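You operate a simulated robot arm through the tools that you are given. There is no shell and no other tool. Be economical: measure what you need, move in short steps, check, and stop when the job is done.

The job below is to be done with a simulated robot arm. You get a single attempt, and the scene is never put back.

## Task
Pressure-test the orange fitting: green tray if it holds, yellow if it leaks.
Fine: shut the vent, pump to about 60 kPa, wait five seconds, read the display; vent before unclamping; leave the vent open and the ring on the post.

The check looks at the end state, three seconds after you hand in, the way a careful person would. Anything else that was tipped, shoved, dropped, spilled or broken makes it a failure.

## Robot
A 7-joint arm with a two-finger parallel gripper, fixed in place. Base frame: the origin is at the foot of the arm, x ahead of it, y to its left, z up; the work surface is at about z = 0.4. Units: cm, degrees, N and s.
With the tool pointing down near the work surface it reaches from about 24 to 62 cm from the base axis. Its first joint turns from -66.0 to 66.0 degrees. Payload 2.6 kg.
Tool frame: the origin (TCP) lies between the finger pads and is the grasp point; the fingertips stand 3 cm ahead of it; z points along the fingers, y is the line along which they close. The gripper opens to 9.4 cm. The fingers are 2.8 cm wide and 1 cm thick; the gripper's body (5 by 9.6 cm) begins 5.5 cm behind the TCP.
Orientation is that of the tool frame in the base frame, as a unit quaternion [x, y, z, w]. With the fingers straight down and closing along the base's y, the tool's x points along the base's -x, its y along +y and its z along -z.

## Interface
- The arm moves only by the tool servo_tool. Its argument "steps" is a list of rows, each an object of numbers (a shift or turn left out is 0, a gripper value left out holds the last): "dx", "dy", "dz": the shift along the tool's x, y, z in units of 30 mm (1.0 is 30 mm); "rx", "ry", "rz": the turn, a rotation vector about the tool's x, y, z in units of 6 degrees (1.0 is 6 degrees). In form: [{"dx": .., "dy": .., "dz": .., "rx": .., "ry": .., "rz": ..}, ...]. A call has 1 to 8 rows; each row shifts and turns the commanded pose from where the row before left it, along the tool's axes as they then stand. "fingers" is the finger opening in cm, from 0 to 9.4, set as the call begins (left out, the last holds). A call with a number of a shift or a turn outside -1 to 1 is refused whole. A row lasts 0.2 s, in which the tool goes at most 5 cm and 8.6 degrees; a call with a longer step from one row to the next is refused whole, and so is a gripper value outside its range. A pose out of reach is approached as far as the arm can. The call stops where the force on the tool passes 70 N (or 10 N more than at its start, if that is more) or the arm is blocked; 0.2 s more then pass. The fingers move at their own pace (about 7.2 cm/s each) and stop on an object; they squeeze with about 43 N. The grip force told is the motor's: it shows also when the fingers shut on nothing. Time passes only in rows, and 0.2 s behind the last, so rows that do not move let the fingers close. It gives the time, the measured TCP pose, the force on the tool (base axes), the opening and the grip force at its end, in the units of the frame above (readings bear some noise).
- Cameras (640 x 400 px; columns grow to the right, rows downward): "scene" is fixed at [4.99, 44.56, 56.07]; the picture's right is [-0.61, -0.79, 0.00], its down [-0.47, 0.37, -0.80] and it looks along [0.63, -0.49, -0.60] (base axes); focal length 315 px, centre (320, 200). "wrist" rides on the gripper at [-3.7, 0, -5.8] in the tool frame; the picture's right is [0.00, -1.00, 0.00], its down [0.97, 0.00, -0.24] and it looks along [0.24, 0.00, 0.97] (tool axes); focal length 218 px, centre (320, 200).
- camera(camera): a new picture of that camera. It takes no simulated time.
- measure_at(camera, pixels): for up to 12 pixels [column, row] of the newest picture of that camera ("zoom" is the newest enlarged one), the place [x, y, z] in the base frame of the surface seen there, good to about 0.3 cm. It takes no simulated time.
- zoom(camera, box): a new picture of the part [left, top, right, bottom] of that camera's present view, enlarged. It takes no simulated time.
- hand_in(): hands the job in; it is judged then, once.

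Go step by step. Measure first, check grasps and placings, and put right what went wrong. The budget is 80 turns and 38 pictures, counting those below and the enlarged ones. Unless the task says otherwise, let go and move clear before handing in, and close with one line.

The tools are called after "Call:" as name(argument=value, ...) on one line, values as JSON. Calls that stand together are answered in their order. servo_tool: Moves the arm, as the interface text tells. Its arguments: {"type":"object","properties":{"steps":{"type":"array"},"fingers":{"type":"number"}},"required":["steps"]} The other tools are called the same way: camera (camera) takes a picture; measure_at (camera, pixels) gives the place of the surface under pixels of a picture; zoom (camera, box) takes an enlarged picture of a part of a camera's view; hand_in () hands the job in.

At the start:

```text
time_s: 0.0
eef_pos: [39.43, -11.06, 29.09]
orientation: [0.0, 1.0, 0.0, 0.0]
contact_force: [0.3, -0.5, -1.1]
width: 9.39
grasp_force: 0.1
```

scene: 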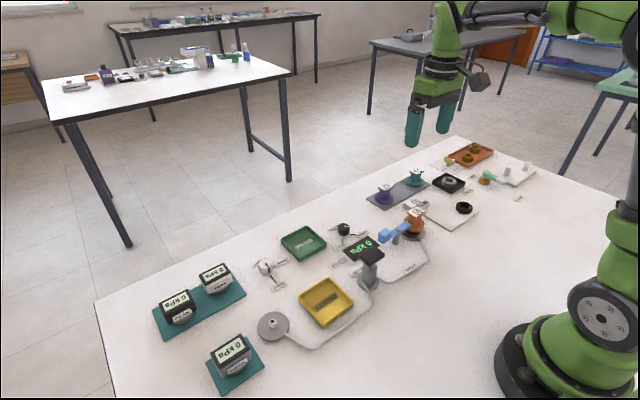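
wrist: 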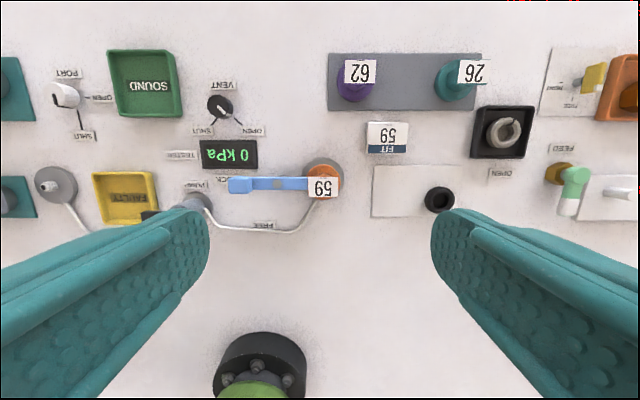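

The first pictures show the tester (display at wrist 230,153, vent dial at 220,107, blue clamp at 270,184, orange fitting at 322,180), plus other similar-looking hardware. I'll enlarge to read the labels.

Call:
zoom(camera="wrist", box=[140, 60, 350, 240])

Call:
zoom(camera="wrist", box=[330, 40, 640, 230])

Call:
zoom(camera="scene", box=[240, 170, 480, 320])

```text
2.22 times, centred on (245, 150) of wrist
```

zoom: 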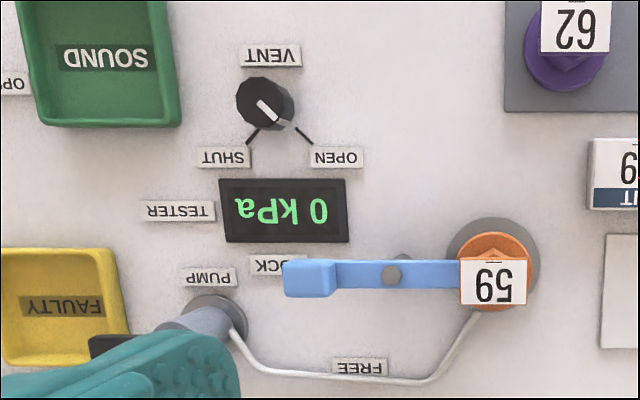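

```text
2.06 times, centred on (485, 135) of wrist
```

zoom: 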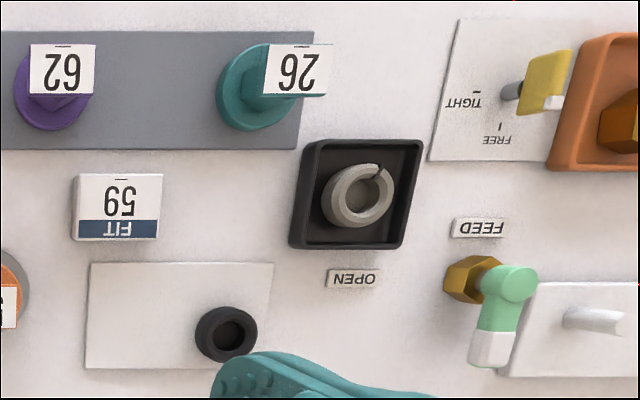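

```text
2.67 times, centred on (360, 245) of scene
```

zoom: 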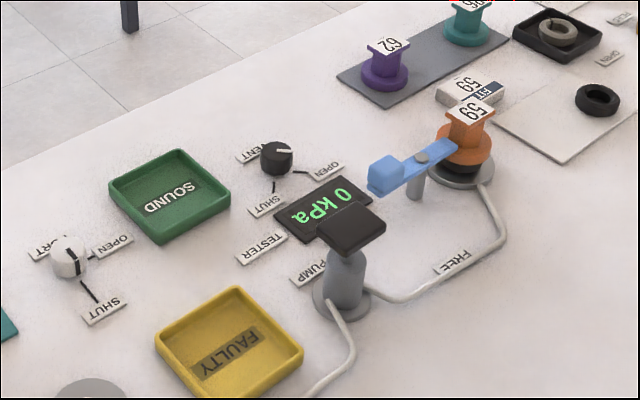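

The fitting is clamped on a post with something dark beneath it, and a second white PORT dial and grey port are piped to the pump. I'll look at those closer before touching anything.

Call:
zoom(camera="scene", box=[360, 190, 480, 265])

Call:
zoom(camera="wrist", box=[0, 40, 200, 240])

Call:
zoom(camera="scene", box=[140, 240, 360, 400])

```text
5.33 times, centred on (420, 228) of scene
```

zoom: 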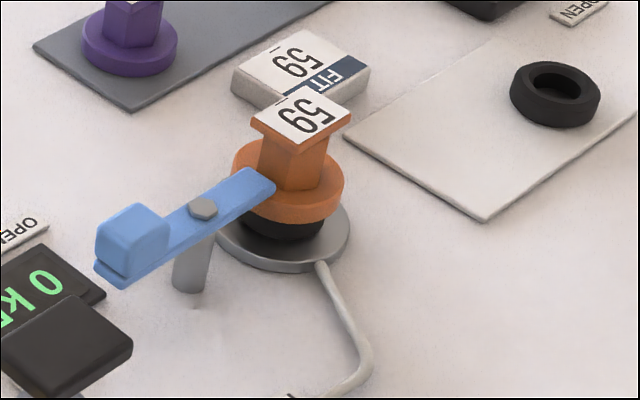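

```text
2.00 times, centred on (100, 140) of wrist
```

zoom: 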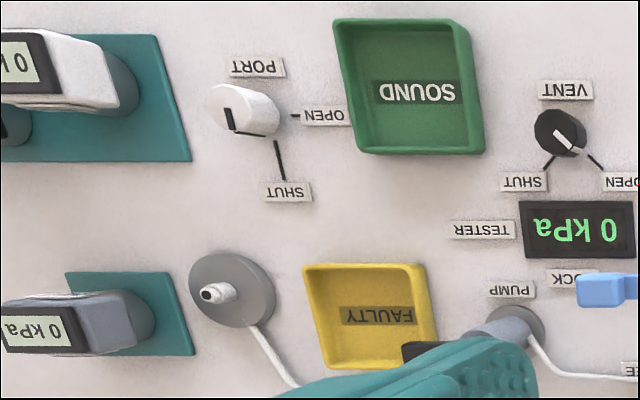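

```text
2.50 times, centred on (250, 320) of scene
```

zoom: 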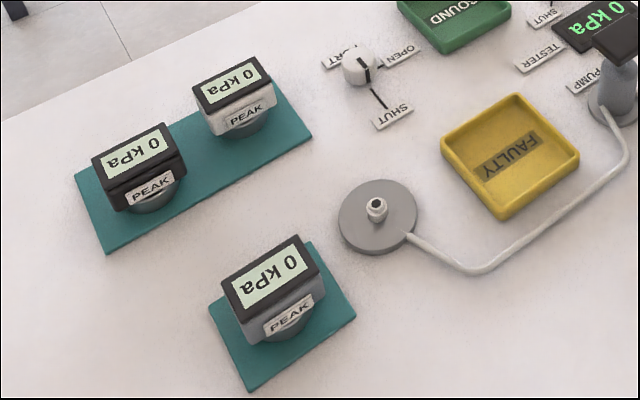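

The grey ring sits under the orange fitting, the spare is on the mat, and the PORT mark seems to point at SHUT. Now I measure the vent dial, pump, clamp, fitting and trays.

Call:
measure_at(camera="wrist", pixels=[[217, 101], [226, 108], [212, 134], [254, 133], [237, 186], [300, 187], [269, 184], [322, 188], [322, 165], [125, 195], [145, 85], [60, 95]])

Call:
measure_at(camera="scene", pixels=[[364, 248], [350, 254], [378, 256], [344, 228], [412, 218], [386, 237], [414, 234], [400, 228], [326, 302], [303, 242], [376, 196], [340, 316]])

```text
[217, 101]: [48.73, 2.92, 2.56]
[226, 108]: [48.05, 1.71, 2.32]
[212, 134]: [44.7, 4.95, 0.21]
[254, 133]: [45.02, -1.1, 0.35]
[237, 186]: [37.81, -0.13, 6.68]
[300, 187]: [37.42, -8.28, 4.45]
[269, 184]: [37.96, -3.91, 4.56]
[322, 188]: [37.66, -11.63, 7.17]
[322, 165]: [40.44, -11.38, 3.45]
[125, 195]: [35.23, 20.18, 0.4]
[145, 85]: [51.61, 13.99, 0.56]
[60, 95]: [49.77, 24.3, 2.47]
```

```text
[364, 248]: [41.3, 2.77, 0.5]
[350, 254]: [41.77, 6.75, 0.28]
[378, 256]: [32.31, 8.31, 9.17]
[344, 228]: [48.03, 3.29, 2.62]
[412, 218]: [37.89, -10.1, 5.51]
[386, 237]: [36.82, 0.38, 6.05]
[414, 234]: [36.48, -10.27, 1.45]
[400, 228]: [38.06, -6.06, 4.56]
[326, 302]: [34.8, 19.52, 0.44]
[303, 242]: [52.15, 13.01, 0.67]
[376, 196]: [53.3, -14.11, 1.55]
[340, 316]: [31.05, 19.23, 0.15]
```

The dial is near (48.3, 2.3) with its top at about z 2.6; OPEN→SHUT is roughly 90° clockwise seen from above. I move above it for a closer look.

Call:
servo_tool(steps=[{"dx": -0.49, "dy": 0.74, "dz": 0.5}, {"dx": -0.49, "dy": 0.74, "dz": 0.5}, {"dx": -0.49, "dy": 0.74, "dz": 0.5}, {"dx": -0.49, "dy": 0.74, "dz": 0.5}, {"dx": -0.49, "dy": 0.74, "dz": 0.5}, {"dx": -0.49, "dy": 0.74, "dz": 0.5}, {}])

Call:
camera(camera="wrist")

```text
time_s: 1.6
eef_pos: [48.19, 2.42, 20.17]
orientation: [0.0, 1.0, 0.0, 0.0]
contact_force: [-0.6, -0.2, 0.8]
width: 9.41
grasp_force: 0.1
```

```text
29 pictures are left
```

wrist: 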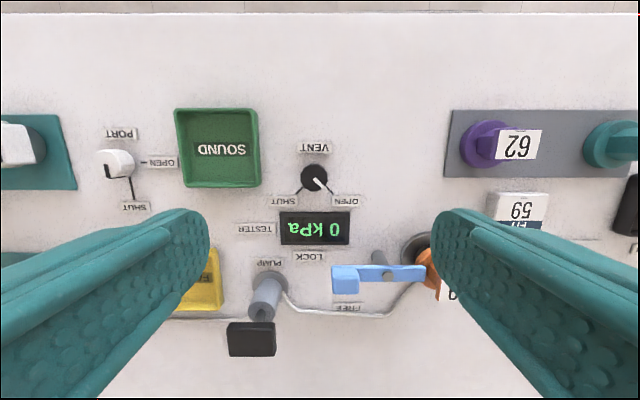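

The dial is at (314,177), the pump's black handle at (251,340). I'll measure both precisely and check the PORT mark at (117,162).

Call:
measure_at(camera="wrist", pixels=[[314, 172], [303, 178], [326, 176], [314, 189], [333, 193], [296, 193], [230, 332], [275, 332], [252, 355], [252, 326], [258, 312], [272, 280]])

Call:
zoom(camera="wrist", box=[80, 120, 180, 220])

Call:
zoom(camera="wrist", box=[220, 130, 380, 230])

```text
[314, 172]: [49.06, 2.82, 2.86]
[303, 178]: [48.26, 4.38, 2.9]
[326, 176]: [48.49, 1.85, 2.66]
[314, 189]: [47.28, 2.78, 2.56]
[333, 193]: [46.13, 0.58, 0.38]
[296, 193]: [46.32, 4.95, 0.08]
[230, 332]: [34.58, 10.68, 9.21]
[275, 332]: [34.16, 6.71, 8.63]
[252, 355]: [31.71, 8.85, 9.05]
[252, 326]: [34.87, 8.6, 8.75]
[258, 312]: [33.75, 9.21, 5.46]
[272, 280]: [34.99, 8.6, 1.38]
```

```text
4.00 times, centred on (130, 170) of wrist
```

zoom: 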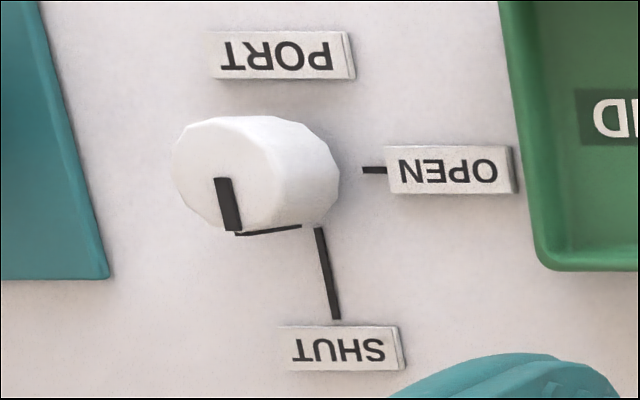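

```text
4.00 times, centred on (300, 180) of wrist
```

zoom: 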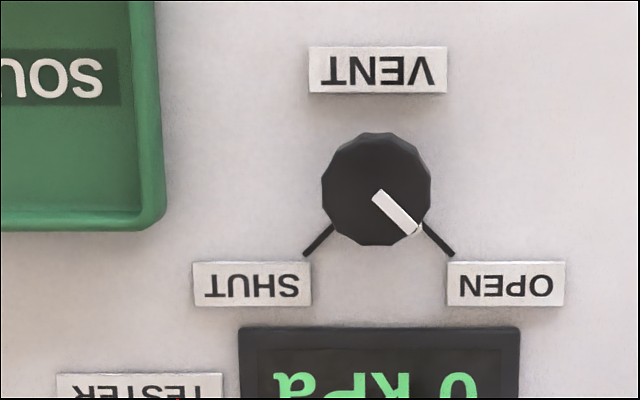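

PORT is on SHUT and the vent is on OPEN; the dial centre is about (48.3, 2.95) and it is 2.9 cm across. I pre-turn the tool −45° and set the fingers to 5 cm, then descend.

Call:
servo_tool(fingers=5, steps=[{"dx": -0.04, "dy": 0.18}, {"rz": -1, "dz": 0.5}, {"rz": -1, "dz": 0.5}, {"rz": -1, "dz": 0.5}, {"rz": -1, "dz": 0.5}, {"rz": -1, "dz": 0.5}, {"rz": -1, "dz": 0.5}, {"rz": -1, "dz": 0.5}])

Call:
servo_tool(steps=[{"rz": -0.5}, {"dz": 0.6}, {"dz": 0.6}, {"dz": 0.5}, {"dz": 0.15}, {}])

Call:
camera(camera="wrist")

```text
time_s: 3.4
eef_pos: [48.28, 2.78, 9.68]
orientation: [-0.359, 0.933, 0.0, 0.0]
contact_force: [0.8, 0.4, -0.1]
width: 5.03
grasp_force: 0.0
```

```text
time_s: 4.8
eef_pos: [48.46, 2.64, 4.0]
orientation: [-0.383, 0.924, 0.0, 0.0]
contact_force: [0.5, 0.9, 0.2]
width: 5.01
grasp_force: 0.1
```

```text
26 pictures are left
```

wrist: 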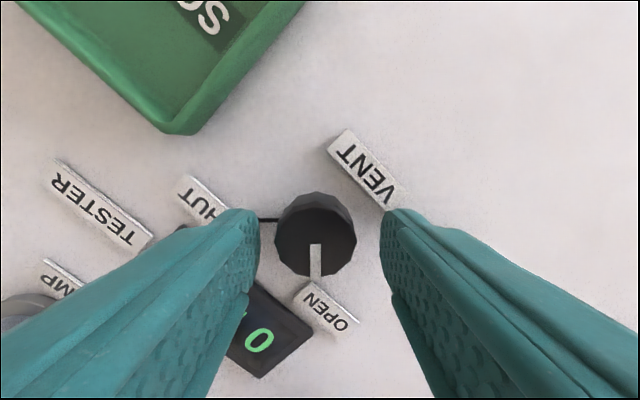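

The dial lies between the fingers near (315,235). One quick check of its centre before closing.

Call:
measure_at(camera="wrist", pixels=[[280, 240], [350, 240], [315, 215], [315, 270], [300, 240]])

```text
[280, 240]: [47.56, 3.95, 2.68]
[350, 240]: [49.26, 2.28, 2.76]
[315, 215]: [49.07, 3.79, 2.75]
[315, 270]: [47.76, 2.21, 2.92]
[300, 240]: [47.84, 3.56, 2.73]
```

Centre is about (48.4, 3.0), so I nudge a few mm, close, and turn +90° about the tool axis.

Call:
servo_tool(steps=[{"dx": -0.08, "dy": 0.08}, {}])

Call:
servo_tool(fingers=0, steps=[{}, {}, {}])

Call:
servo_tool(steps=[{"rz": 1}, {"rz": 1}, {"rz": 1}, {"rz": 1}, {"rz": 1}, {"rz": 1}, {"rz": 1}, {"rz": 1}])

Call:
servo_tool(steps=[{"rz": 1}, {"rz": 1}, {"rz": 1}, {"rz": 1}, {"rz": 1}, {"rz": 1}, {"rz": 1}, {}])

Call:
camera(camera="wrist")

```text
time_s: 5.4
eef_pos: [48.39, 3.12, 3.98]
orientation: [-0.383, 0.924, 0.0, 0.0]
contact_force: [-0.8, -0.6, -0.3]
width: 5.0
grasp_force: 0.1
```

```text
time_s: 6.2
eef_pos: [48.49, 2.91, 4.02]
orientation: [-0.383, 0.924, 0.0, 0.0]
contact_force: [8.5, -3.4, -4.7]
width: 2.96
grasp_force: 44.9
```

```text
time_s: 8.0
eef_pos: [48.39, 3.06, 4.03]
orientation: [0.027, 1.0, 0.0, 0.001]
contact_force: [8.4, -5.0, 3.0]
width: 2.95
grasp_force: 45.1
```

```text
time_s: 9.8
eef_pos: [48.47, 3.18, 4.04]
orientation: [0.384, 0.924, 0.0, 0.0]
contact_force: [-3.5, -12.4, 16.6]
width: 2.96
grasp_force: 45.1
```

```text
25 pictures are left
```

wrist: 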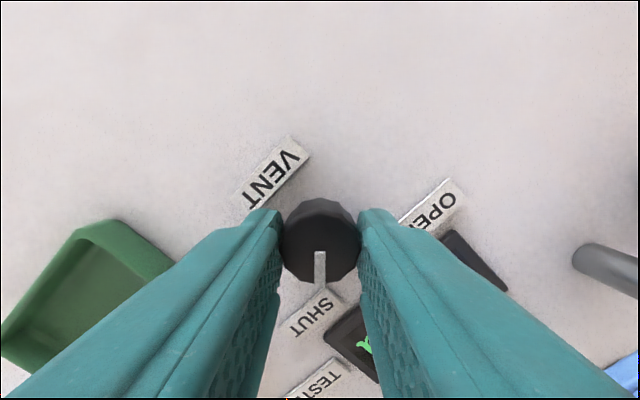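

The mark now points at SHUT (320,265). I release, rise, and turn the tool back straight.

Call:
servo_tool(fingers=5, steps=[{}, {}, {"dz": -1}, {"dz": -1}, {"dz": -1}, {"dz": -1}, {"dz": -1}])

Call:
servo_tool(fingers=0, steps=[{"rz": -1}, {"rz": -1}, {"rz": -1}, {"rz": -1}, {"rz": -1}, {"rz": -1}, {"rz": -1}, {"rz": -0.5}])

Call:
zoom(camera="scene", box=[300, 200, 460, 300])

```text
time_s: 11.4
eef_pos: [48.2, 3.22, 19.03]
orientation: [0.383, 0.924, 0.0, 0.0]
contact_force: [-0.8, 0.1, 0.4]
width: 4.99
grasp_force: 0.1
```

```text
time_s: 13.2
eef_pos: [48.41, 3.11, 18.86]
orientation: [-0.001, 1.0, 0.0, 0.0]
contact_force: [-0.2, 0.4, 0.8]
width: 0.02
grasp_force: 33.3
```

```text
4.00 times, centred on (380, 250) of scene
```

zoom: 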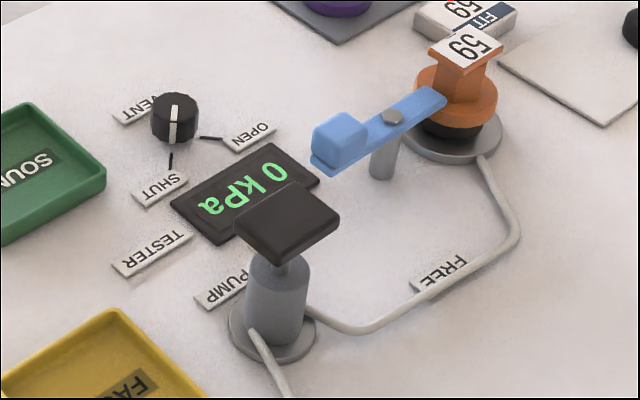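

Vent is SHUT and the pump plate centre is about (33.3, 8.7), top z≈9. I move above it with fingers closed and lower to just over the plate.

Call:
servo_tool(steps=[{"dx": 0.84, "dy": 0.31}, {"dx": 0.84, "dy": 0.31}, {"dx": 0.84, "dy": 0.31}, {"dx": 0.84, "dy": 0.31}, {"dx": 0.84, "dy": 0.31}, {"dx": 0.84, "dy": 0.31}, {"dz": 1}, {"dz": 0.8}])

Call:
servo_tool(steps=[{"dz": 0.2}, {"dz": 0.2}, {"dz": 0.2}, {"dz": 0.2}, {}])

Call:
zoom(camera="scene", box=[300, 200, 460, 300])

```text
time_s: 15.0
eef_pos: [33.25, 8.59, 13.67]
orientation: [-0.002, 1.0, 0.0, 0.0]
contact_force: [0.1, 0.0, 0.2]
width: 0.0
grasp_force: 32.5
```

```text
time_s: 16.2
eef_pos: [33.25, 8.58, 11.2]
orientation: [0.0, 1.0, 0.0, 0.0]
contact_force: [0.9, -1.7, 2.3]
width: 0.0
grasp_force: 33.3
```

```text
4.00 times, centred on (380, 250) of scene
```

zoom: 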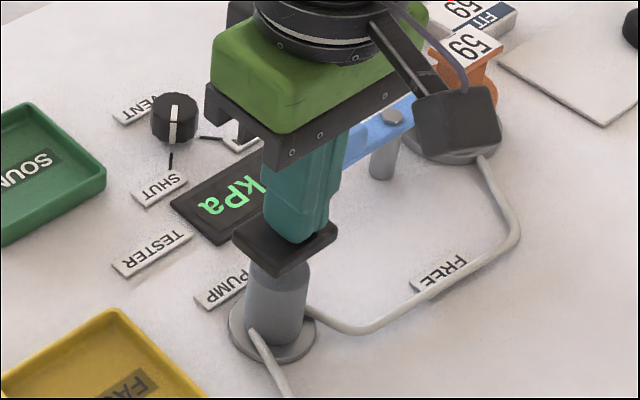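

The plate has gone down ~0.7 cm under light force, but the digits are hidden. I press on to the bottom, then lift and read.

Call:
servo_tool(steps=[{"dz": 0.1}, {"dz": 0.1}, {"dz": 0.1}, {}])

Call:
servo_tool(steps=[{"dz": -0.3}, {"dz": -0.5}, {"dz": -0.5}, {}])

Call:
camera(camera="wrist")

```text
time_s: 17.2
eef_pos: [33.35, 8.65, 10.29]
orientation: [-0.001, 1.0, 0.0, -0.001]
contact_force: [0.2, 1.6, 3.4]
width: 0.0
grasp_force: 32.7
```

```text
time_s: 18.2
eef_pos: [33.22, 8.65, 14.34]
orientation: [-0.001, 1.0, 0.0, 0.0]
contact_force: [0.0, 0.4, -0.5]
width: 0.01
grasp_force: 33.2
```

```text
22 pictures are left
```

wrist: 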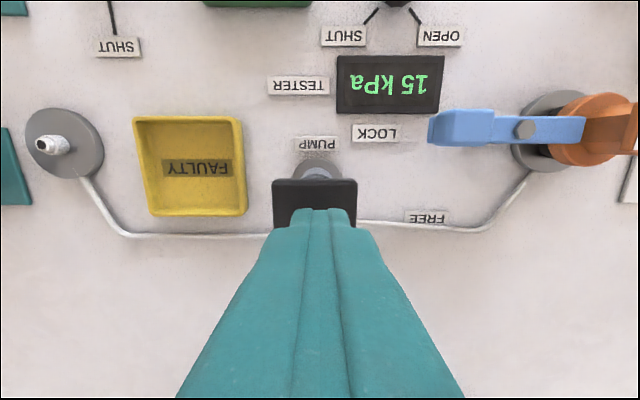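

The display reads 15 kPa after one stroke and is readable from here. I make two more strokes and read again.

Call:
servo_tool(steps=[{"dz": 0.5}, {"dz": 0.5}, {"dz": 0.35}, {}, {"dz": -0.35}, {"dz": -0.5}, {"dz": -0.5}, {}])

Call:
servo_tool(steps=[{"dz": 0.5}, {"dz": 0.5}, {"dz": 0.35}, {}, {"dz": -0.35}, {"dz": -0.5}, {"dz": -0.5}, {}])

Call:
camera(camera="wrist")

```text
time_s: 20.0
eef_pos: [33.22, 8.96, 14.13]
orientation: [-0.001, 1.0, 0.001, 0.0]
contact_force: [0.5, -0.2, 1.1]
width: 0.0
grasp_force: 33.6
```

```text
time_s: 21.8
eef_pos: [33.37, 8.76, 14.12]
orientation: [-0.001, 1.0, 0.0, -0.001]
contact_force: [-0.4, -0.2, -0.1]
width: 0.0
grasp_force: 32.7
```

```text
21 pictures are left
```

wrist: 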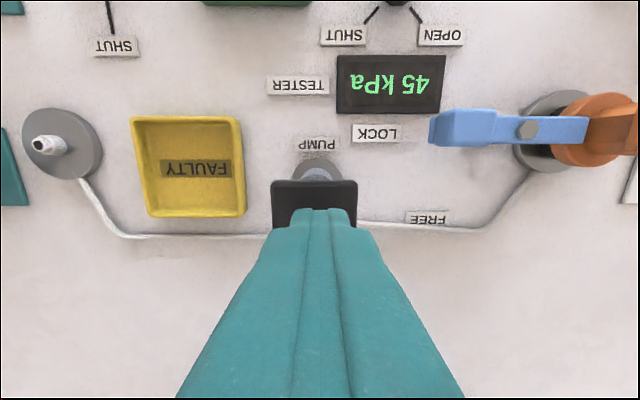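

It reads 45 kPa, 15 per stroke, so one more stroke should reach 60; then I read at once.

Call:
servo_tool(steps=[{"dz": 0.5}, {"dz": 0.5}, {"dz": 0.35}, {}, {"dz": -0.35}, {"dz": -0.5}, {"dz": -0.5}])

Call:
zoom(camera="wrist", box=[300, 40, 460, 140])

Call:
servo_tool(steps=[{}, {}, {}, {}, {}, {}, {}, {}])

Call:
servo_tool(steps=[{}, {}, {}, {}, {}, {}, {}, {}])

Call:
servo_tool(steps=[{}, {}, {}, {}, {}, {}, {}, {}])

Call:
zoom(camera="wrist", box=[300, 40, 460, 140])

```text
time_s: 23.4
eef_pos: [33.15, 8.76, 14.08]
orientation: [-0.001, 1.0, 0.0, -0.001]
contact_force: [0.0, 0.6, 0.2]
width: 0.0
grasp_force: 33.8
```

```text
4.00 times, centred on (380, 90) of wrist
```

zoom: 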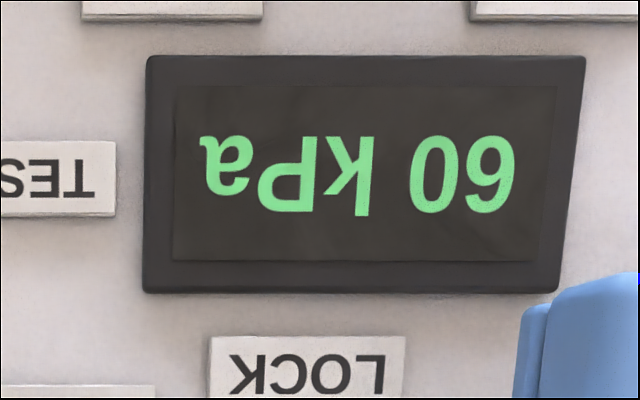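

```text
time_s: 25.2
eef_pos: [33.29, 8.54, 13.9]
orientation: [0.0, 1.0, 0.0, 0.0]
contact_force: [-0.4, 0.4, -0.1]
width: 0.0
grasp_force: 32.7
```

```text
time_s: 27.0
eef_pos: [33.4, 8.64, 14.01]
orientation: [0.0, 1.0, 0.0, 0.0]
contact_force: [-0.4, 0.7, 0.8]
width: 0.01
grasp_force: 33.4
```

```text
time_s: 28.8
eef_pos: [33.13, 8.62, 14.09]
orientation: [0.0, 1.0, 0.0, 0.0]
contact_force: [0.0, 0.1, 0.1]
width: 0.01
grasp_force: 33.3
```

```text
4.00 times, centred on (380, 90) of wrist
```

zoom: 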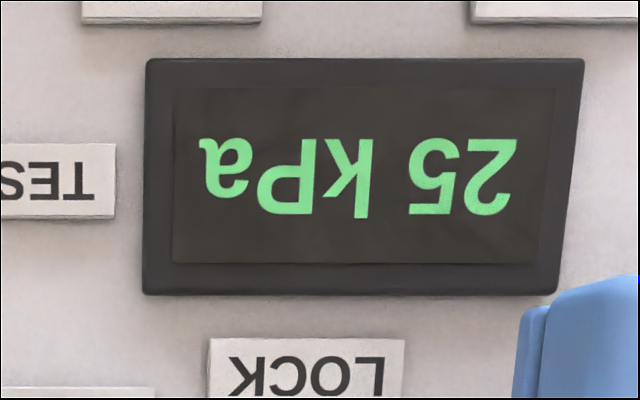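

It fell from 60 to 25 kPa in five seconds, so it leaks and goes to yellow. Now I vent: back over the dial, turned +45°.

Call:
servo_tool(fingers=5, steps=[{"dz": -1}, {"dz": -0.6}, {"dx": -0.84, "dy": -0.31}, {"dx": -0.84, "dy": -0.31}, {"dx": -0.84, "dy": -0.31}, {"dx": -0.84, "dy": -0.31}, {"dx": -0.84, "dy": -0.31}, {"dx": -0.84, "dy": -0.31}])

Call:
servo_tool(steps=[{"rz": 1}, {"rz": 1}, {"rz": 1}, {"rz": 1}, {"rz": 1}, {"rz": 1}, {"rz": 1}, {"rz": 0.5}])

Call:
servo_tool(steps=[{"dz": 1}, {"dz": 1}, {"dz": 1}, {}])

Call:
camera(camera="wrist")

```text
time_s: 30.6
eef_pos: [48.39, 3.06, 19.06]
orientation: [0.0, 1.0, 0.001, 0.0]
contact_force: [0.6, 1.2, 0.5]
width: 5.01
grasp_force: 0.1
```

```text
time_s: 32.4
eef_pos: [48.49, 3.11, 19.05]
orientation: [0.382, 0.924, 0.0, -0.001]
contact_force: [-0.1, 0.7, -0.8]
width: 4.99
grasp_force: 0.0
```

```text
time_s: 33.4
eef_pos: [48.48, 3.2, 10.15]
orientation: [0.382, 0.924, 0.0, 0.0]
contact_force: [0.3, -0.7, -0.7]
width: 4.99
grasp_force: 0.1
```

```text
18 pictures are left
```

wrist: 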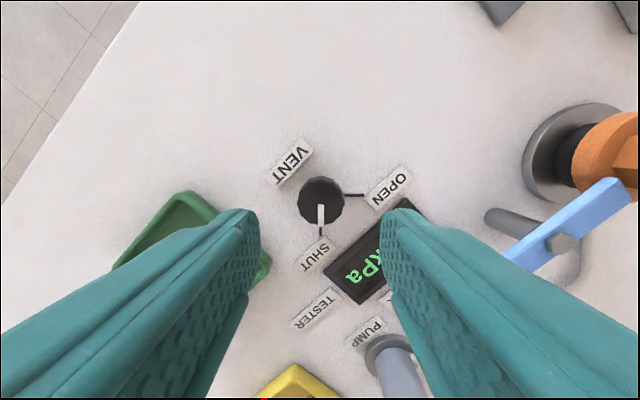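

The dial is centred at (321,198) between the fingers with its mark on SHUT. I lower to z≈4, grip, and turn back −90°.

Call:
servo_tool(steps=[{"dz": 0.9}, {"dz": 0.9}, {"dz": 0.2}, {}])

Call:
servo_tool(fingers=0, steps=[{}, {}, {}])

Call:
servo_tool(steps=[{"rz": -1}, {"rz": -1}, {"rz": -1}, {"rz": -1}, {"rz": -1}, {"rz": -1}, {"rz": -1}, {"rz": -1}])

Call:
servo_tool(steps=[{"rz": -1}, {"rz": -1}, {"rz": -1}, {"rz": -1}, {"rz": -1}, {"rz": -1}, {"rz": -1}, {}])

Call:
servo_tool(fingers=5, steps=[{}, {}, {"dz": -1}, {"dz": -1}, {"dz": -1}, {"dz": -1}, {"dz": -1}])

Call:
servo_tool(steps=[{"rz": 1}, {"rz": 1}, {"rz": 1}, {"rz": 1}, {"rz": 1}, {"rz": 1}, {"rz": 1}, {"rz": 0.5}])

Call:
camera(camera="wrist")

```text
time_s: 34.4
eef_pos: [48.45, 3.04, 4.11]
orientation: [0.382, 0.924, -0.001, 0.0]
contact_force: [0.9, 0.4, 0.2]
width: 4.99
grasp_force: 0.1
```

```text
time_s: 35.2
eef_pos: [48.37, 3.05, 3.99]
orientation: [0.382, 0.924, 0.0, 0.0]
contact_force: [3.0, 1.2, -4.1]
width: 2.96
grasp_force: 44.9
```

```text
time_s: 37.0
eef_pos: [48.44, 3.02, 4.01]
orientation: [-0.026, 1.0, -0.001, -0.002]
contact_force: [-26.9, -13.6, 34.3]
width: 2.98
grasp_force: 45.2
```

```text
time_s: 38.8
eef_pos: [48.47, 2.96, 3.89]
orientation: [-0.382, 0.924, -0.002, 0.001]
contact_force: [-2.0, -16.4, 19.0]
width: 2.94
grasp_force: 44.8
```

```text
time_s: 40.4
eef_pos: [48.3, 3.12, 19.04]
orientation: [-0.384, 0.923, 0.0, -0.001]
contact_force: [0.1, -0.4, -1.0]
width: 5.02
grasp_force: 0.0
```

```text
time_s: 42.2
eef_pos: [48.31, 3.12, 18.98]
orientation: [0.0, 1.0, 0.0, 0.0]
contact_force: [0.2, 0.4, 0.5]
width: 4.98
grasp_force: 0.1
```

```text
17 pictures are left
```

wrist: 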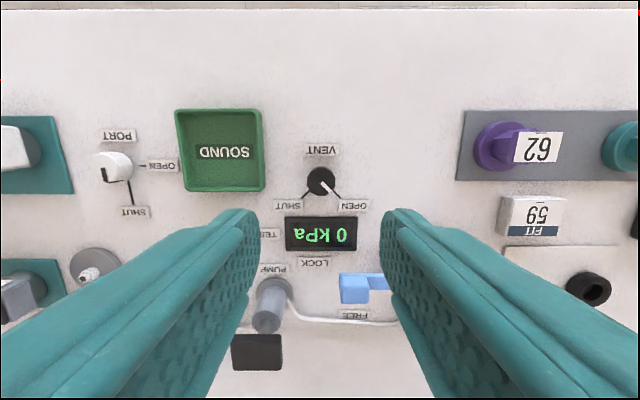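

The vent is on OPEN and the display is back to 0 kPa. Next is the blue clamp handle (353,288); I measure it and its pivot, and take a scene view.

Call:
measure_at(camera="wrist", pixels=[[343, 280], [365, 280], [343, 299], [365, 299], [354, 289], [378, 283], [341, 290], [345, 316]])

Call:
zoom(camera="scene", box=[340, 190, 460, 270])

```text
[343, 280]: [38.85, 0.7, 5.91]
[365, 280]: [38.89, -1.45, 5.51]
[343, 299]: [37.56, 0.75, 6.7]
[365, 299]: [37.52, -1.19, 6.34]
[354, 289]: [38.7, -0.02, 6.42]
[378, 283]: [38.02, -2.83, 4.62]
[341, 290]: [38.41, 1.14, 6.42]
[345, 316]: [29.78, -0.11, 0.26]
```

```text
5.00 times, centred on (400, 230) of scene
```

zoom: 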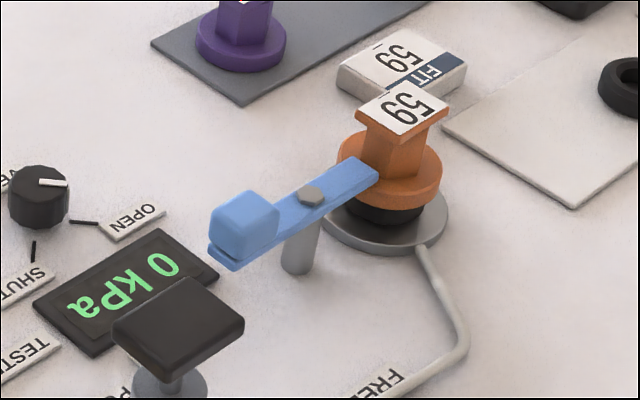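

The handle block is centred near (38.1, −0.2), top z≈6.5, with the pivot at (38.06, −6.06), and it swings toward −x (FREE). I move above it and turn the tool 90° so the fingers close along x.

Call:
servo_tool(steps=[{"dx": 0.85, "dy": -0.277}, {"dx": 0.85, "dy": -0.277}, {"dx": 0.85, "dy": -0.277}, {"dx": 0.85, "dy": -0.277}, {"rz": 1}, {"rz": 1}, {"rz": 1}, {"rz": 1}])

Call:
servo_tool(steps=[{"rz": 1}, {"rz": 1}, {"rz": 1}, {"rz": 1}, {"rz": 1}, {"rz": 1}, {"rz": 1}, {"rz": 1}])

Call:
servo_tool(steps=[{"rz": 1, "dz": 0.5}, {"rz": 1, "dz": 0.5}, {"rz": 1, "dz": 0.7}, {}])

Call:
camera(camera="wrist")

```text
time_s: 44.0
eef_pos: [38.25, -0.1, 18.95]
orientation: [0.208, 0.978, -0.001, 0.0]
contact_force: [0.8, -0.1, 0.5]
width: 5.01
grasp_force: 0.1
```

```text
time_s: 45.8
eef_pos: [38.1, -0.3, 19.08]
orientation: [0.589, 0.808, 0.001, 0.0]
contact_force: [0.4, 0.5, -0.6]
width: 4.97
grasp_force: 0.1
```

```text
time_s: 46.8
eef_pos: [38.28, -0.31, 13.9]
orientation: [0.708, 0.707, 0.0, 0.0]
contact_force: [0.8, -0.4, -0.9]
width: 5.02
grasp_force: 0.1
```

```text
15 pictures are left
```

wrist: 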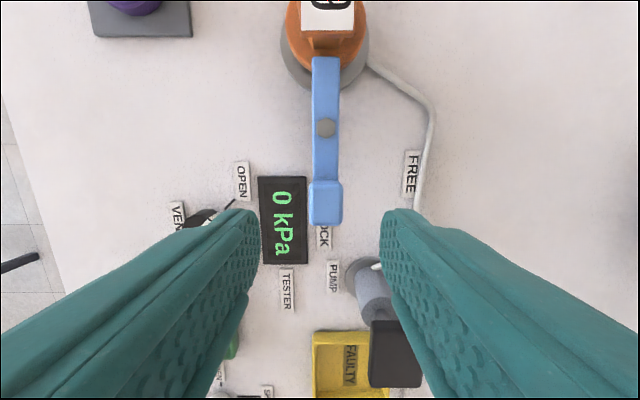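

The handle (326,203) lies in the gap. I measure its block precisely before lowering.

Call:
measure_at(camera="wrist", pixels=[[314, 205], [339, 205], [326, 186], [326, 222], [326, 205], [326, 127], [326, 65], [411, 175], [352, 340], [378, 335]])

```text
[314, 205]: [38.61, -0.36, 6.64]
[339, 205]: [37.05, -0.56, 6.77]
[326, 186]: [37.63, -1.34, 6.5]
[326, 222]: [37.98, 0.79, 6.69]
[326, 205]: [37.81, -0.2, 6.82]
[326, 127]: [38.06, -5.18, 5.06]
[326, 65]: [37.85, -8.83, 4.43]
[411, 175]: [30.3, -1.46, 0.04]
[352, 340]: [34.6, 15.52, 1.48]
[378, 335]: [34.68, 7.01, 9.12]
```

The block centre is (37.85, −0.3) and the pivot (37.95, −5.2), radius ≈4.9. I lower onto it and grip.

Call:
servo_tool(steps=[{"dy": -0.1, "dz": 0.7}, {"dz": 0.7}, {"dz": 0.5}, {"dz": 0.25}, {}])

Call:
servo_tool(fingers=0, steps=[{}, {}, {}])

```text
time_s: 48.0
eef_pos: [37.81, -0.26, 7.48]
orientation: [0.707, 0.708, 0.0, 0.0]
contact_force: [0.5, -0.7, -0.8]
width: 5.01
grasp_force: 0.1
```

```text
time_s: 48.8
eef_pos: [37.93, -0.25, 7.59]
orientation: [0.706, 0.708, 0.0, 0.0]
contact_force: [11.1, -0.3, -9.1]
width: 2.15
grasp_force: 44.9
```

Gripped at 2.15 cm. I swing it along the arc, first 30°, watching the force.

Call:
servo_tool(steps=[{"dx": -0.009, "dy": -0.171, "rz": -1}, {"dx": -0.009, "dy": -0.171, "rz": -1}, {"dx": -0.009, "dy": -0.171, "rz": -1}, {"dx": -0.009, "dy": -0.171, "rz": -1}, {"dx": -0.009, "dy": -0.171, "rz": -1}, {}])

Call:
servo_tool(steps=[{"dx": -0.009, "dy": -0.171, "rz": -1}, {"dx": -0.009, "dy": -0.171, "rz": -1}, {"dx": -0.009, "dy": -0.171, "rz": -1}, {"dx": -0.009, "dy": -0.171, "rz": -1}, {"dx": -0.009, "dy": -0.171, "rz": -1}, {}])

Call:
camera(camera="wrist")

```text
time_s: 50.2
eef_pos: [35.59, -0.83, 7.53]
orientation: [0.5, 0.866, 0.002, 0.002]
contact_force: [0.3, 3.7, 33.1]
width: 2.15
grasp_force: 45.0
```

```text
time_s: 51.6
eef_pos: [33.78, -2.63, 7.35]
orientation: [0.258, 0.966, 0.0, 0.002]
contact_force: [9.9, -5.8, 20.5]
width: 2.17
grasp_force: 44.8
```

```text
14 pictures are left
```

wrist: 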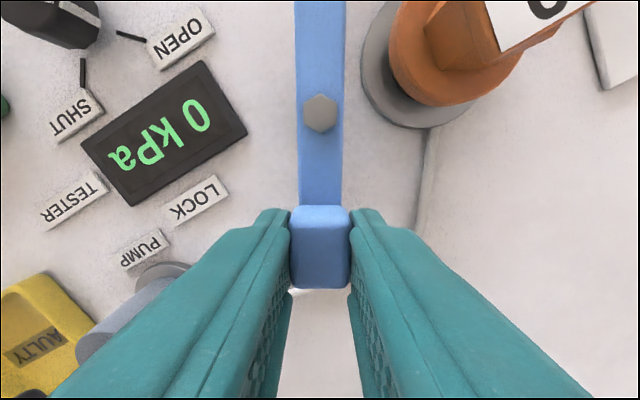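

The clamp has swung 60° and is off the flange. I try another 18° for clearance, watching for a stop.

Call:
servo_tool(steps=[{"dx": -0.009, "dy": -0.171, "rz": -1}, {"dx": -0.009, "dy": -0.171, "rz": -1}, {"dx": -0.009, "dy": -0.171, "rz": -1}, {}])

```text
time_s: 52.6
eef_pos: [33.28, -4.1, 7.39]
orientation: [0.102, 0.995, 0.0, 0.002]
contact_force: [14.2, -1.6, 12.6]
width: 2.19
grasp_force: 44.5
```

No stop met, so I finish to 90°, release and rise, then look.

Call:
servo_tool(steps=[{"dx": -0.009, "dy": -0.171, "rz": -1}, {"dx": -0.009, "dy": -0.171, "rz": -1}, {}])

Call:
servo_tool(fingers=5, steps=[{}, {}, {"dz": -1}, {"dz": -1}, {"dz": -1}, {}])

Call:
camera(camera="wrist")

Call:
zoom(camera="scene", box=[320, 180, 480, 280])

```text
time_s: 53.4
eef_pos: [33.1, -5.21, 7.47]
orientation: [-0.001, 1.0, 0.0, 0.001]
contact_force: [15.8, 5.1, -4.3]
width: 2.17
grasp_force: 44.7
```

```text
time_s: 54.8
eef_pos: [33.14, -5.12, 16.18]
orientation: [0.0, 1.0, 0.0, 0.0]
contact_force: [0.3, 0.7, 0.3]
width: 5.01
grasp_force: 0.1
```

```text
13 pictures are left
```

wrist: 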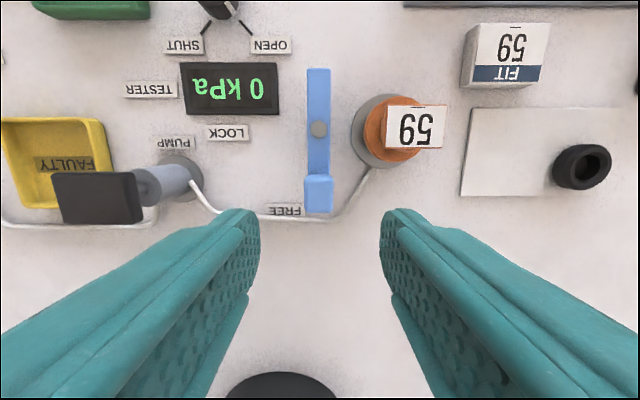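

```text
4.00 times, centred on (400, 230) of scene
```

zoom: 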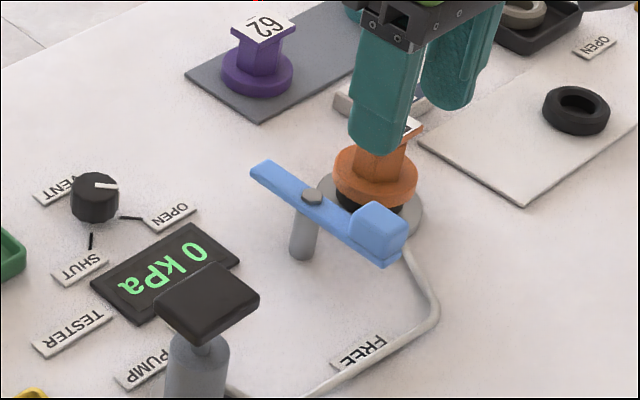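

The clamp is clear of the fitting. I measure the fitting's cap (label "59") and flange for the grasp.

Call:
measure_at(camera="wrist", pixels=[[388, 107], [444, 107], [388, 147], [440, 147], [415, 127], [405, 98], [366, 128], [378, 155], [390, 155], [353, 128], [318, 75], [318, 130]])

Call:
zoom(camera="wrist", box=[340, 80, 460, 180])

```text
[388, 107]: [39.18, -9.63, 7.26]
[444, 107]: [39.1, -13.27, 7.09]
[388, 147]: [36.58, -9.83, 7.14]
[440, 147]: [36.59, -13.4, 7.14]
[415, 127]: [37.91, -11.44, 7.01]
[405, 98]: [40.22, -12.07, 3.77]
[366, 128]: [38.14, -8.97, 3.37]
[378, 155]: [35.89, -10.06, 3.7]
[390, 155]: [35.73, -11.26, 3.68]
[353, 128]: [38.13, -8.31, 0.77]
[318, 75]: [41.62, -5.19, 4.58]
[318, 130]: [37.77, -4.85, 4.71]
```

```text
4.00 times, centred on (400, 130) of wrist
```

zoom: 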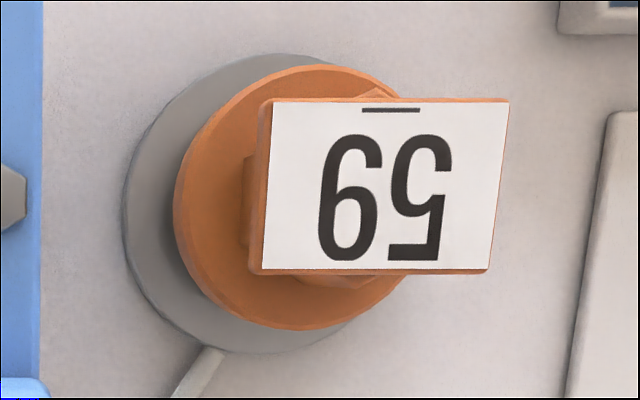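

The cap is 3.6 cm along y, centred at (37.9, −11.5), z≈7.1. I move above it with fingers at 6 cm and check alignment.

Call:
servo_tool(fingers=6, steps=[{"dx": -0.53, "dy": -0.71}, {"dx": -0.53, "dy": -0.71}, {"dx": -0.53, "dy": -0.71}, {"dz": 0.7}, {"dz": 0.4}, {}])

Call:
camera(camera="wrist")

```text
time_s: 56.2
eef_pos: [37.94, -11.44, 12.96]
orientation: [0.0, 1.0, 0.0, -0.001]
contact_force: [0.0, 1.2, 0.0]
width: 5.98
grasp_force: 0.0
```

```text
10 pictures are left
```

wrist: 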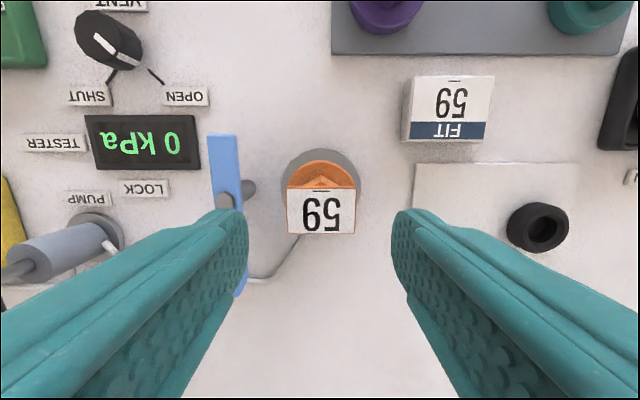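

The cap (321,212) is centred. I lower to z≈7.3, grip, and lift slowly.

Call:
servo_tool(steps=[{"dz": 0.7}, {"dz": 0.7}, {"dz": 0.48}, {}])

Call:
servo_tool(fingers=0, steps=[{}, {}, {}])

Call:
servo_tool(steps=[{"dz": -0.2}, {"dz": -0.2}, {"dz": -0.3}, {"dz": -0.4}, {"dz": -0.4}, {}])

Call:
zoom(camera="scene", box=[340, 160, 500, 260])

```text
time_s: 57.2
eef_pos: [37.82, -11.47, 7.42]
orientation: [0.001, 1.0, 0.0, 0.0]
contact_force: [-0.5, 0.3, 0.4]
width: 6.01
grasp_force: 0.0
```

```text
time_s: 58.0
eef_pos: [37.92, -11.45, 7.5]
orientation: [0.001, 1.0, 0.0, 0.001]
contact_force: [-4.5, 1.0, 22.9]
width: 3.89
grasp_force: 42.8
```

```text
time_s: 59.4
eef_pos: [37.77, -11.24, 11.95]
orientation: [0.0, 1.0, 0.001, 0.0]
contact_force: [-0.2, -0.1, -0.7]
width: 3.86
grasp_force: 43.5
```

```text
4.00 times, centred on (420, 210) of scene
```

zoom: 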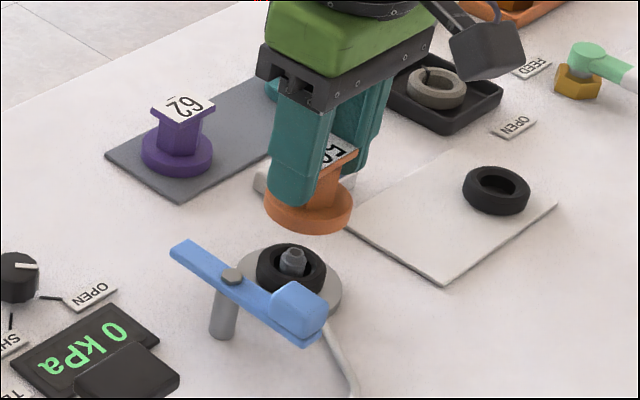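

The fitting is off and the ring stays on the post. I look closely at that ring to be sure it wasn't the cause of the leak.

Call:
zoom(camera="scene", box=[395, 215, 435, 245])

Call:
zoom(camera="scene", box=[405, 160, 465, 220])

```text
13.33 times, centred on (415, 230) of scene
```

zoom: 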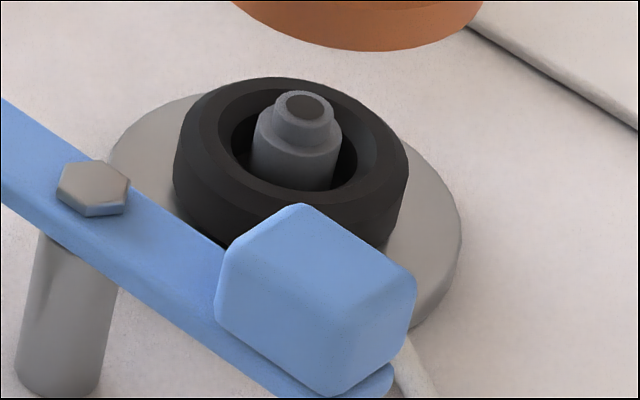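

```text
6.67 times, centred on (435, 190) of scene
```

zoom: 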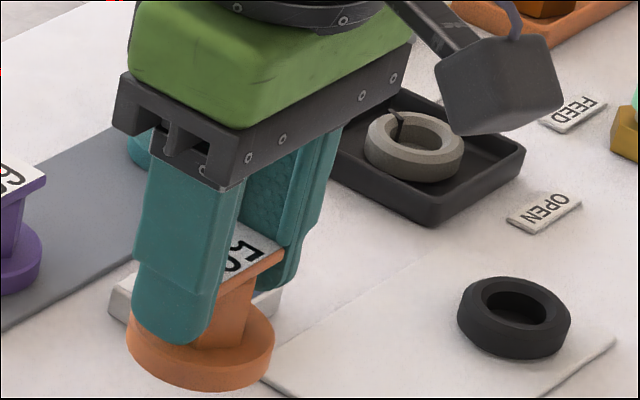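

The ring on the post is intact, so the leak is the fitting's; it goes to the yellow tray centred near (35, 20). I lift to z≈18 and carry it over.

Call:
servo_tool(steps=[{"dz": -0.7}, {"dz": -0.7}, {"dz": -0.7}, {"dy": 0.95, "dx": 0.085}, {"dy": 0.95, "dx": 0.085}, {"dy": 0.95, "dx": 0.085}, {"dy": 0.95, "dx": 0.085}, {"dy": 0.95, "dx": 0.085}])

Call:
servo_tool(steps=[{"dy": 0.95, "dx": 0.085}, {"dy": 0.95, "dx": 0.085}, {"dy": 0.95, "dx": 0.085}, {"dy": 0.95, "dx": 0.085}, {"dy": 0.95, "dx": 0.085}, {"dy": 0.93, "dx": 0.085}, {}])

Call:
camera(camera="wrist")

Call:
camera(camera="scene")

```text
time_s: 61.2
eef_pos: [36.49, 2.83, 18.29]
orientation: [0.0, 1.0, 0.0, 0.001]
contact_force: [-0.6, -0.5, -1.2]
width: 3.88
grasp_force: 42.9
```

```text
time_s: 62.8
eef_pos: [34.83, 19.81, 18.38]
orientation: [0.0, 1.0, 0.0, -0.001]
contact_force: [0.1, -0.2, -0.3]
width: 3.91
grasp_force: 42.6
```

```text
6 pictures are left
```

wrist: 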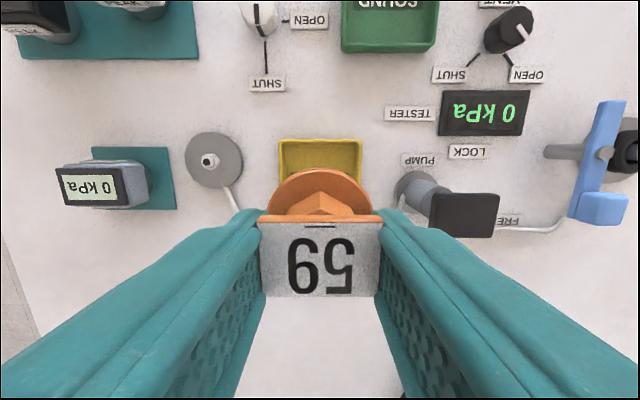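

```text
5 pictures are left
```

scene: 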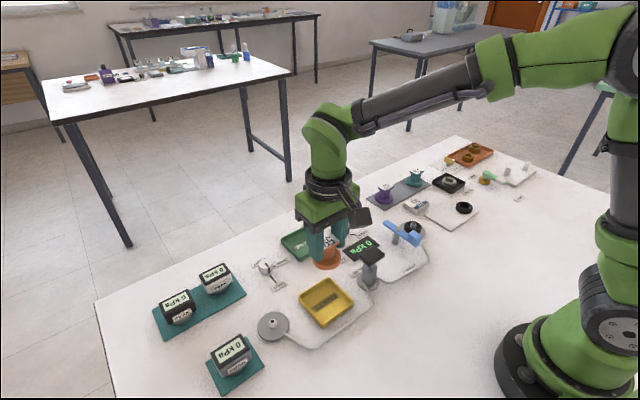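

The fitting hangs straight, and the tray's columns 278–362 are centred under it. I measure the tray rims in the scene picture to confirm x.

Call:
measure_at(camera="scene", pixels=[[301, 296], [329, 279], [353, 301], [321, 326], [327, 303], [315, 300], [340, 300]])

Call:
measure_at(camera="wrist", pixels=[[320, 142], [282, 160], [359, 160], [285, 142]])

```text
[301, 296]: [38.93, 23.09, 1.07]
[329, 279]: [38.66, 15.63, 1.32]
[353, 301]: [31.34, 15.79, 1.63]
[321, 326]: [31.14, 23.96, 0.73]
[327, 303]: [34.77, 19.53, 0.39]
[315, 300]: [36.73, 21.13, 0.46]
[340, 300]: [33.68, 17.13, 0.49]
```

```text
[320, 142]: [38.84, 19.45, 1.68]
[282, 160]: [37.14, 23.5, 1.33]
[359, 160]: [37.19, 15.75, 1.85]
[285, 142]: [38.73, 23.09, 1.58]
```

The tray centre is (35.0, 19.6), which matches. I lower gently until contact.

Call:
servo_tool(steps=[{"dy": -0.06, "dx": -0.04, "dz": 0.8}, {"dz": 0.8}, {"dz": 0.8}, {"dz": 0.7}, {"dz": 0.5}, {"dz": 0.3}, {}])

Call:
servo_tool(steps=[{"dz": 0.07}, {"dz": 0.07}, {"dz": 0.07}, {}])

Call:
zoom(camera="scene", box=[270, 240, 390, 340])

```text
time_s: 64.4
eef_pos: [35.17, 19.72, 6.63]
orientation: [0.0, 1.0, 0.0, 0.0]
contact_force: [0.5, -0.4, -0.1]
width: 3.9
grasp_force: 42.7
```

```text
time_s: 65.4
eef_pos: [35.15, 19.7, 5.97]
orientation: [0.0, 1.0, 0.0, 0.0]
contact_force: [0.2, 0.3, -1.2]
width: 3.86
grasp_force: 43.5
```

```text
4.00 times, centred on (330, 290) of scene
```

zoom: 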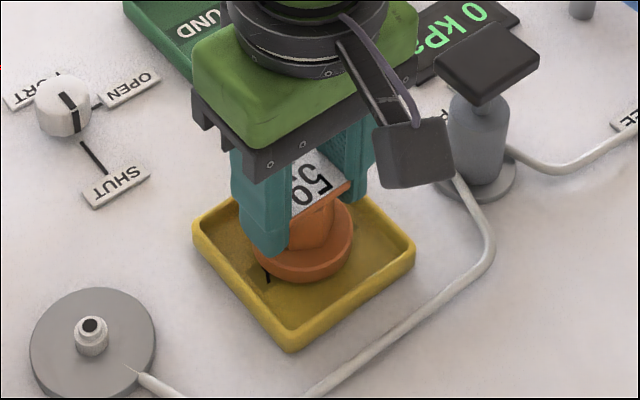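

It is over the tray floor but not yet touching. I continue down in 1–2 mm steps until the force shows.

Call:
servo_tool(steps=[{"dz": 0.06}, {"dz": 0.06}, {"dz": 0.06}, {}])

```text
time_s: 66.4
eef_pos: [35.06, 19.68, 5.64]
orientation: [-0.001, 1.0, 0.001, 0.001]
contact_force: [-8.0, -3.5, 23.2]
width: 3.86
grasp_force: 42.8
```

Contact at z≈5.6 (23 N up), so it is seated. I release, rise straight up and check.

Call:
servo_tool(fingers=6, steps=[{"dz": -0.03}, {}, {}, {"dz": -0.5}, {"dz": -0.8}, {"dz": -1}, {"dz": -1}, {"dz": -1}])

Call:
servo_tool(steps=[{"dx": -0.6, "dy": -0.9}, {"dx": -0.2, "dy": -0.9}, {"dx": 0, "dy": -0.9, "dz": -0.5}, {"dy": -0.9, "dz": -0.5}, {"dy": -0.9, "dz": -0.5}, {"dy": -0.9}, {"dy": -0.9}, {}])

Call:
camera(camera="wrist")

Call:
zoom(camera="scene", box=[240, 190, 480, 340])

```text
time_s: 68.2
eef_pos: [35.02, 19.58, 18.53]
orientation: [0.0, 1.0, 0.0, 0.0]
contact_force: [-0.7, 0.3, 0.0]
width: 6.01
grasp_force: 0.0
```

```text
time_s: 70.0
eef_pos: [37.5, 0.68, 22.77]
orientation: [-0.001, 1.0, 0.0, 0.0]
contact_force: [1.4, -0.1, 0.0]
width: 6.0
grasp_force: 0.1
```

```text
3 pictures are left
```

wrist: 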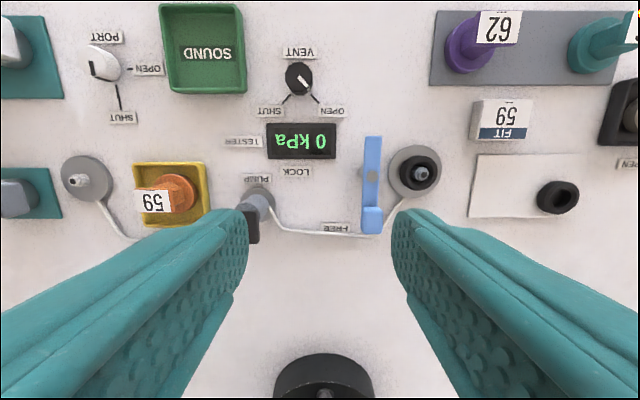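

```text
2.67 times, centred on (360, 265) of scene
```

zoom: 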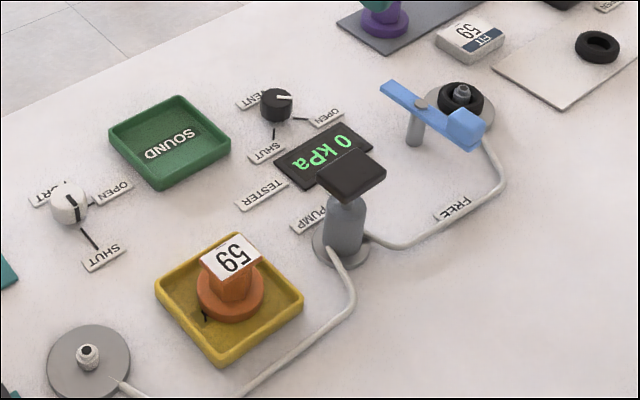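

The fitting stands upright in the yellow tray, the ring is on the post (413,172), the vent is on OPEN, the display reads 0 kPa, and nothing else has moved. I hand in.

Call:
hand_in()

```text
The job is handed in.
```

The orange fitting (59) leaked, dropping from 60 to 25 kPa in about five seconds, so it is in the yellow tray; I vented before unclamping, and the vent is open with the ring on the post.
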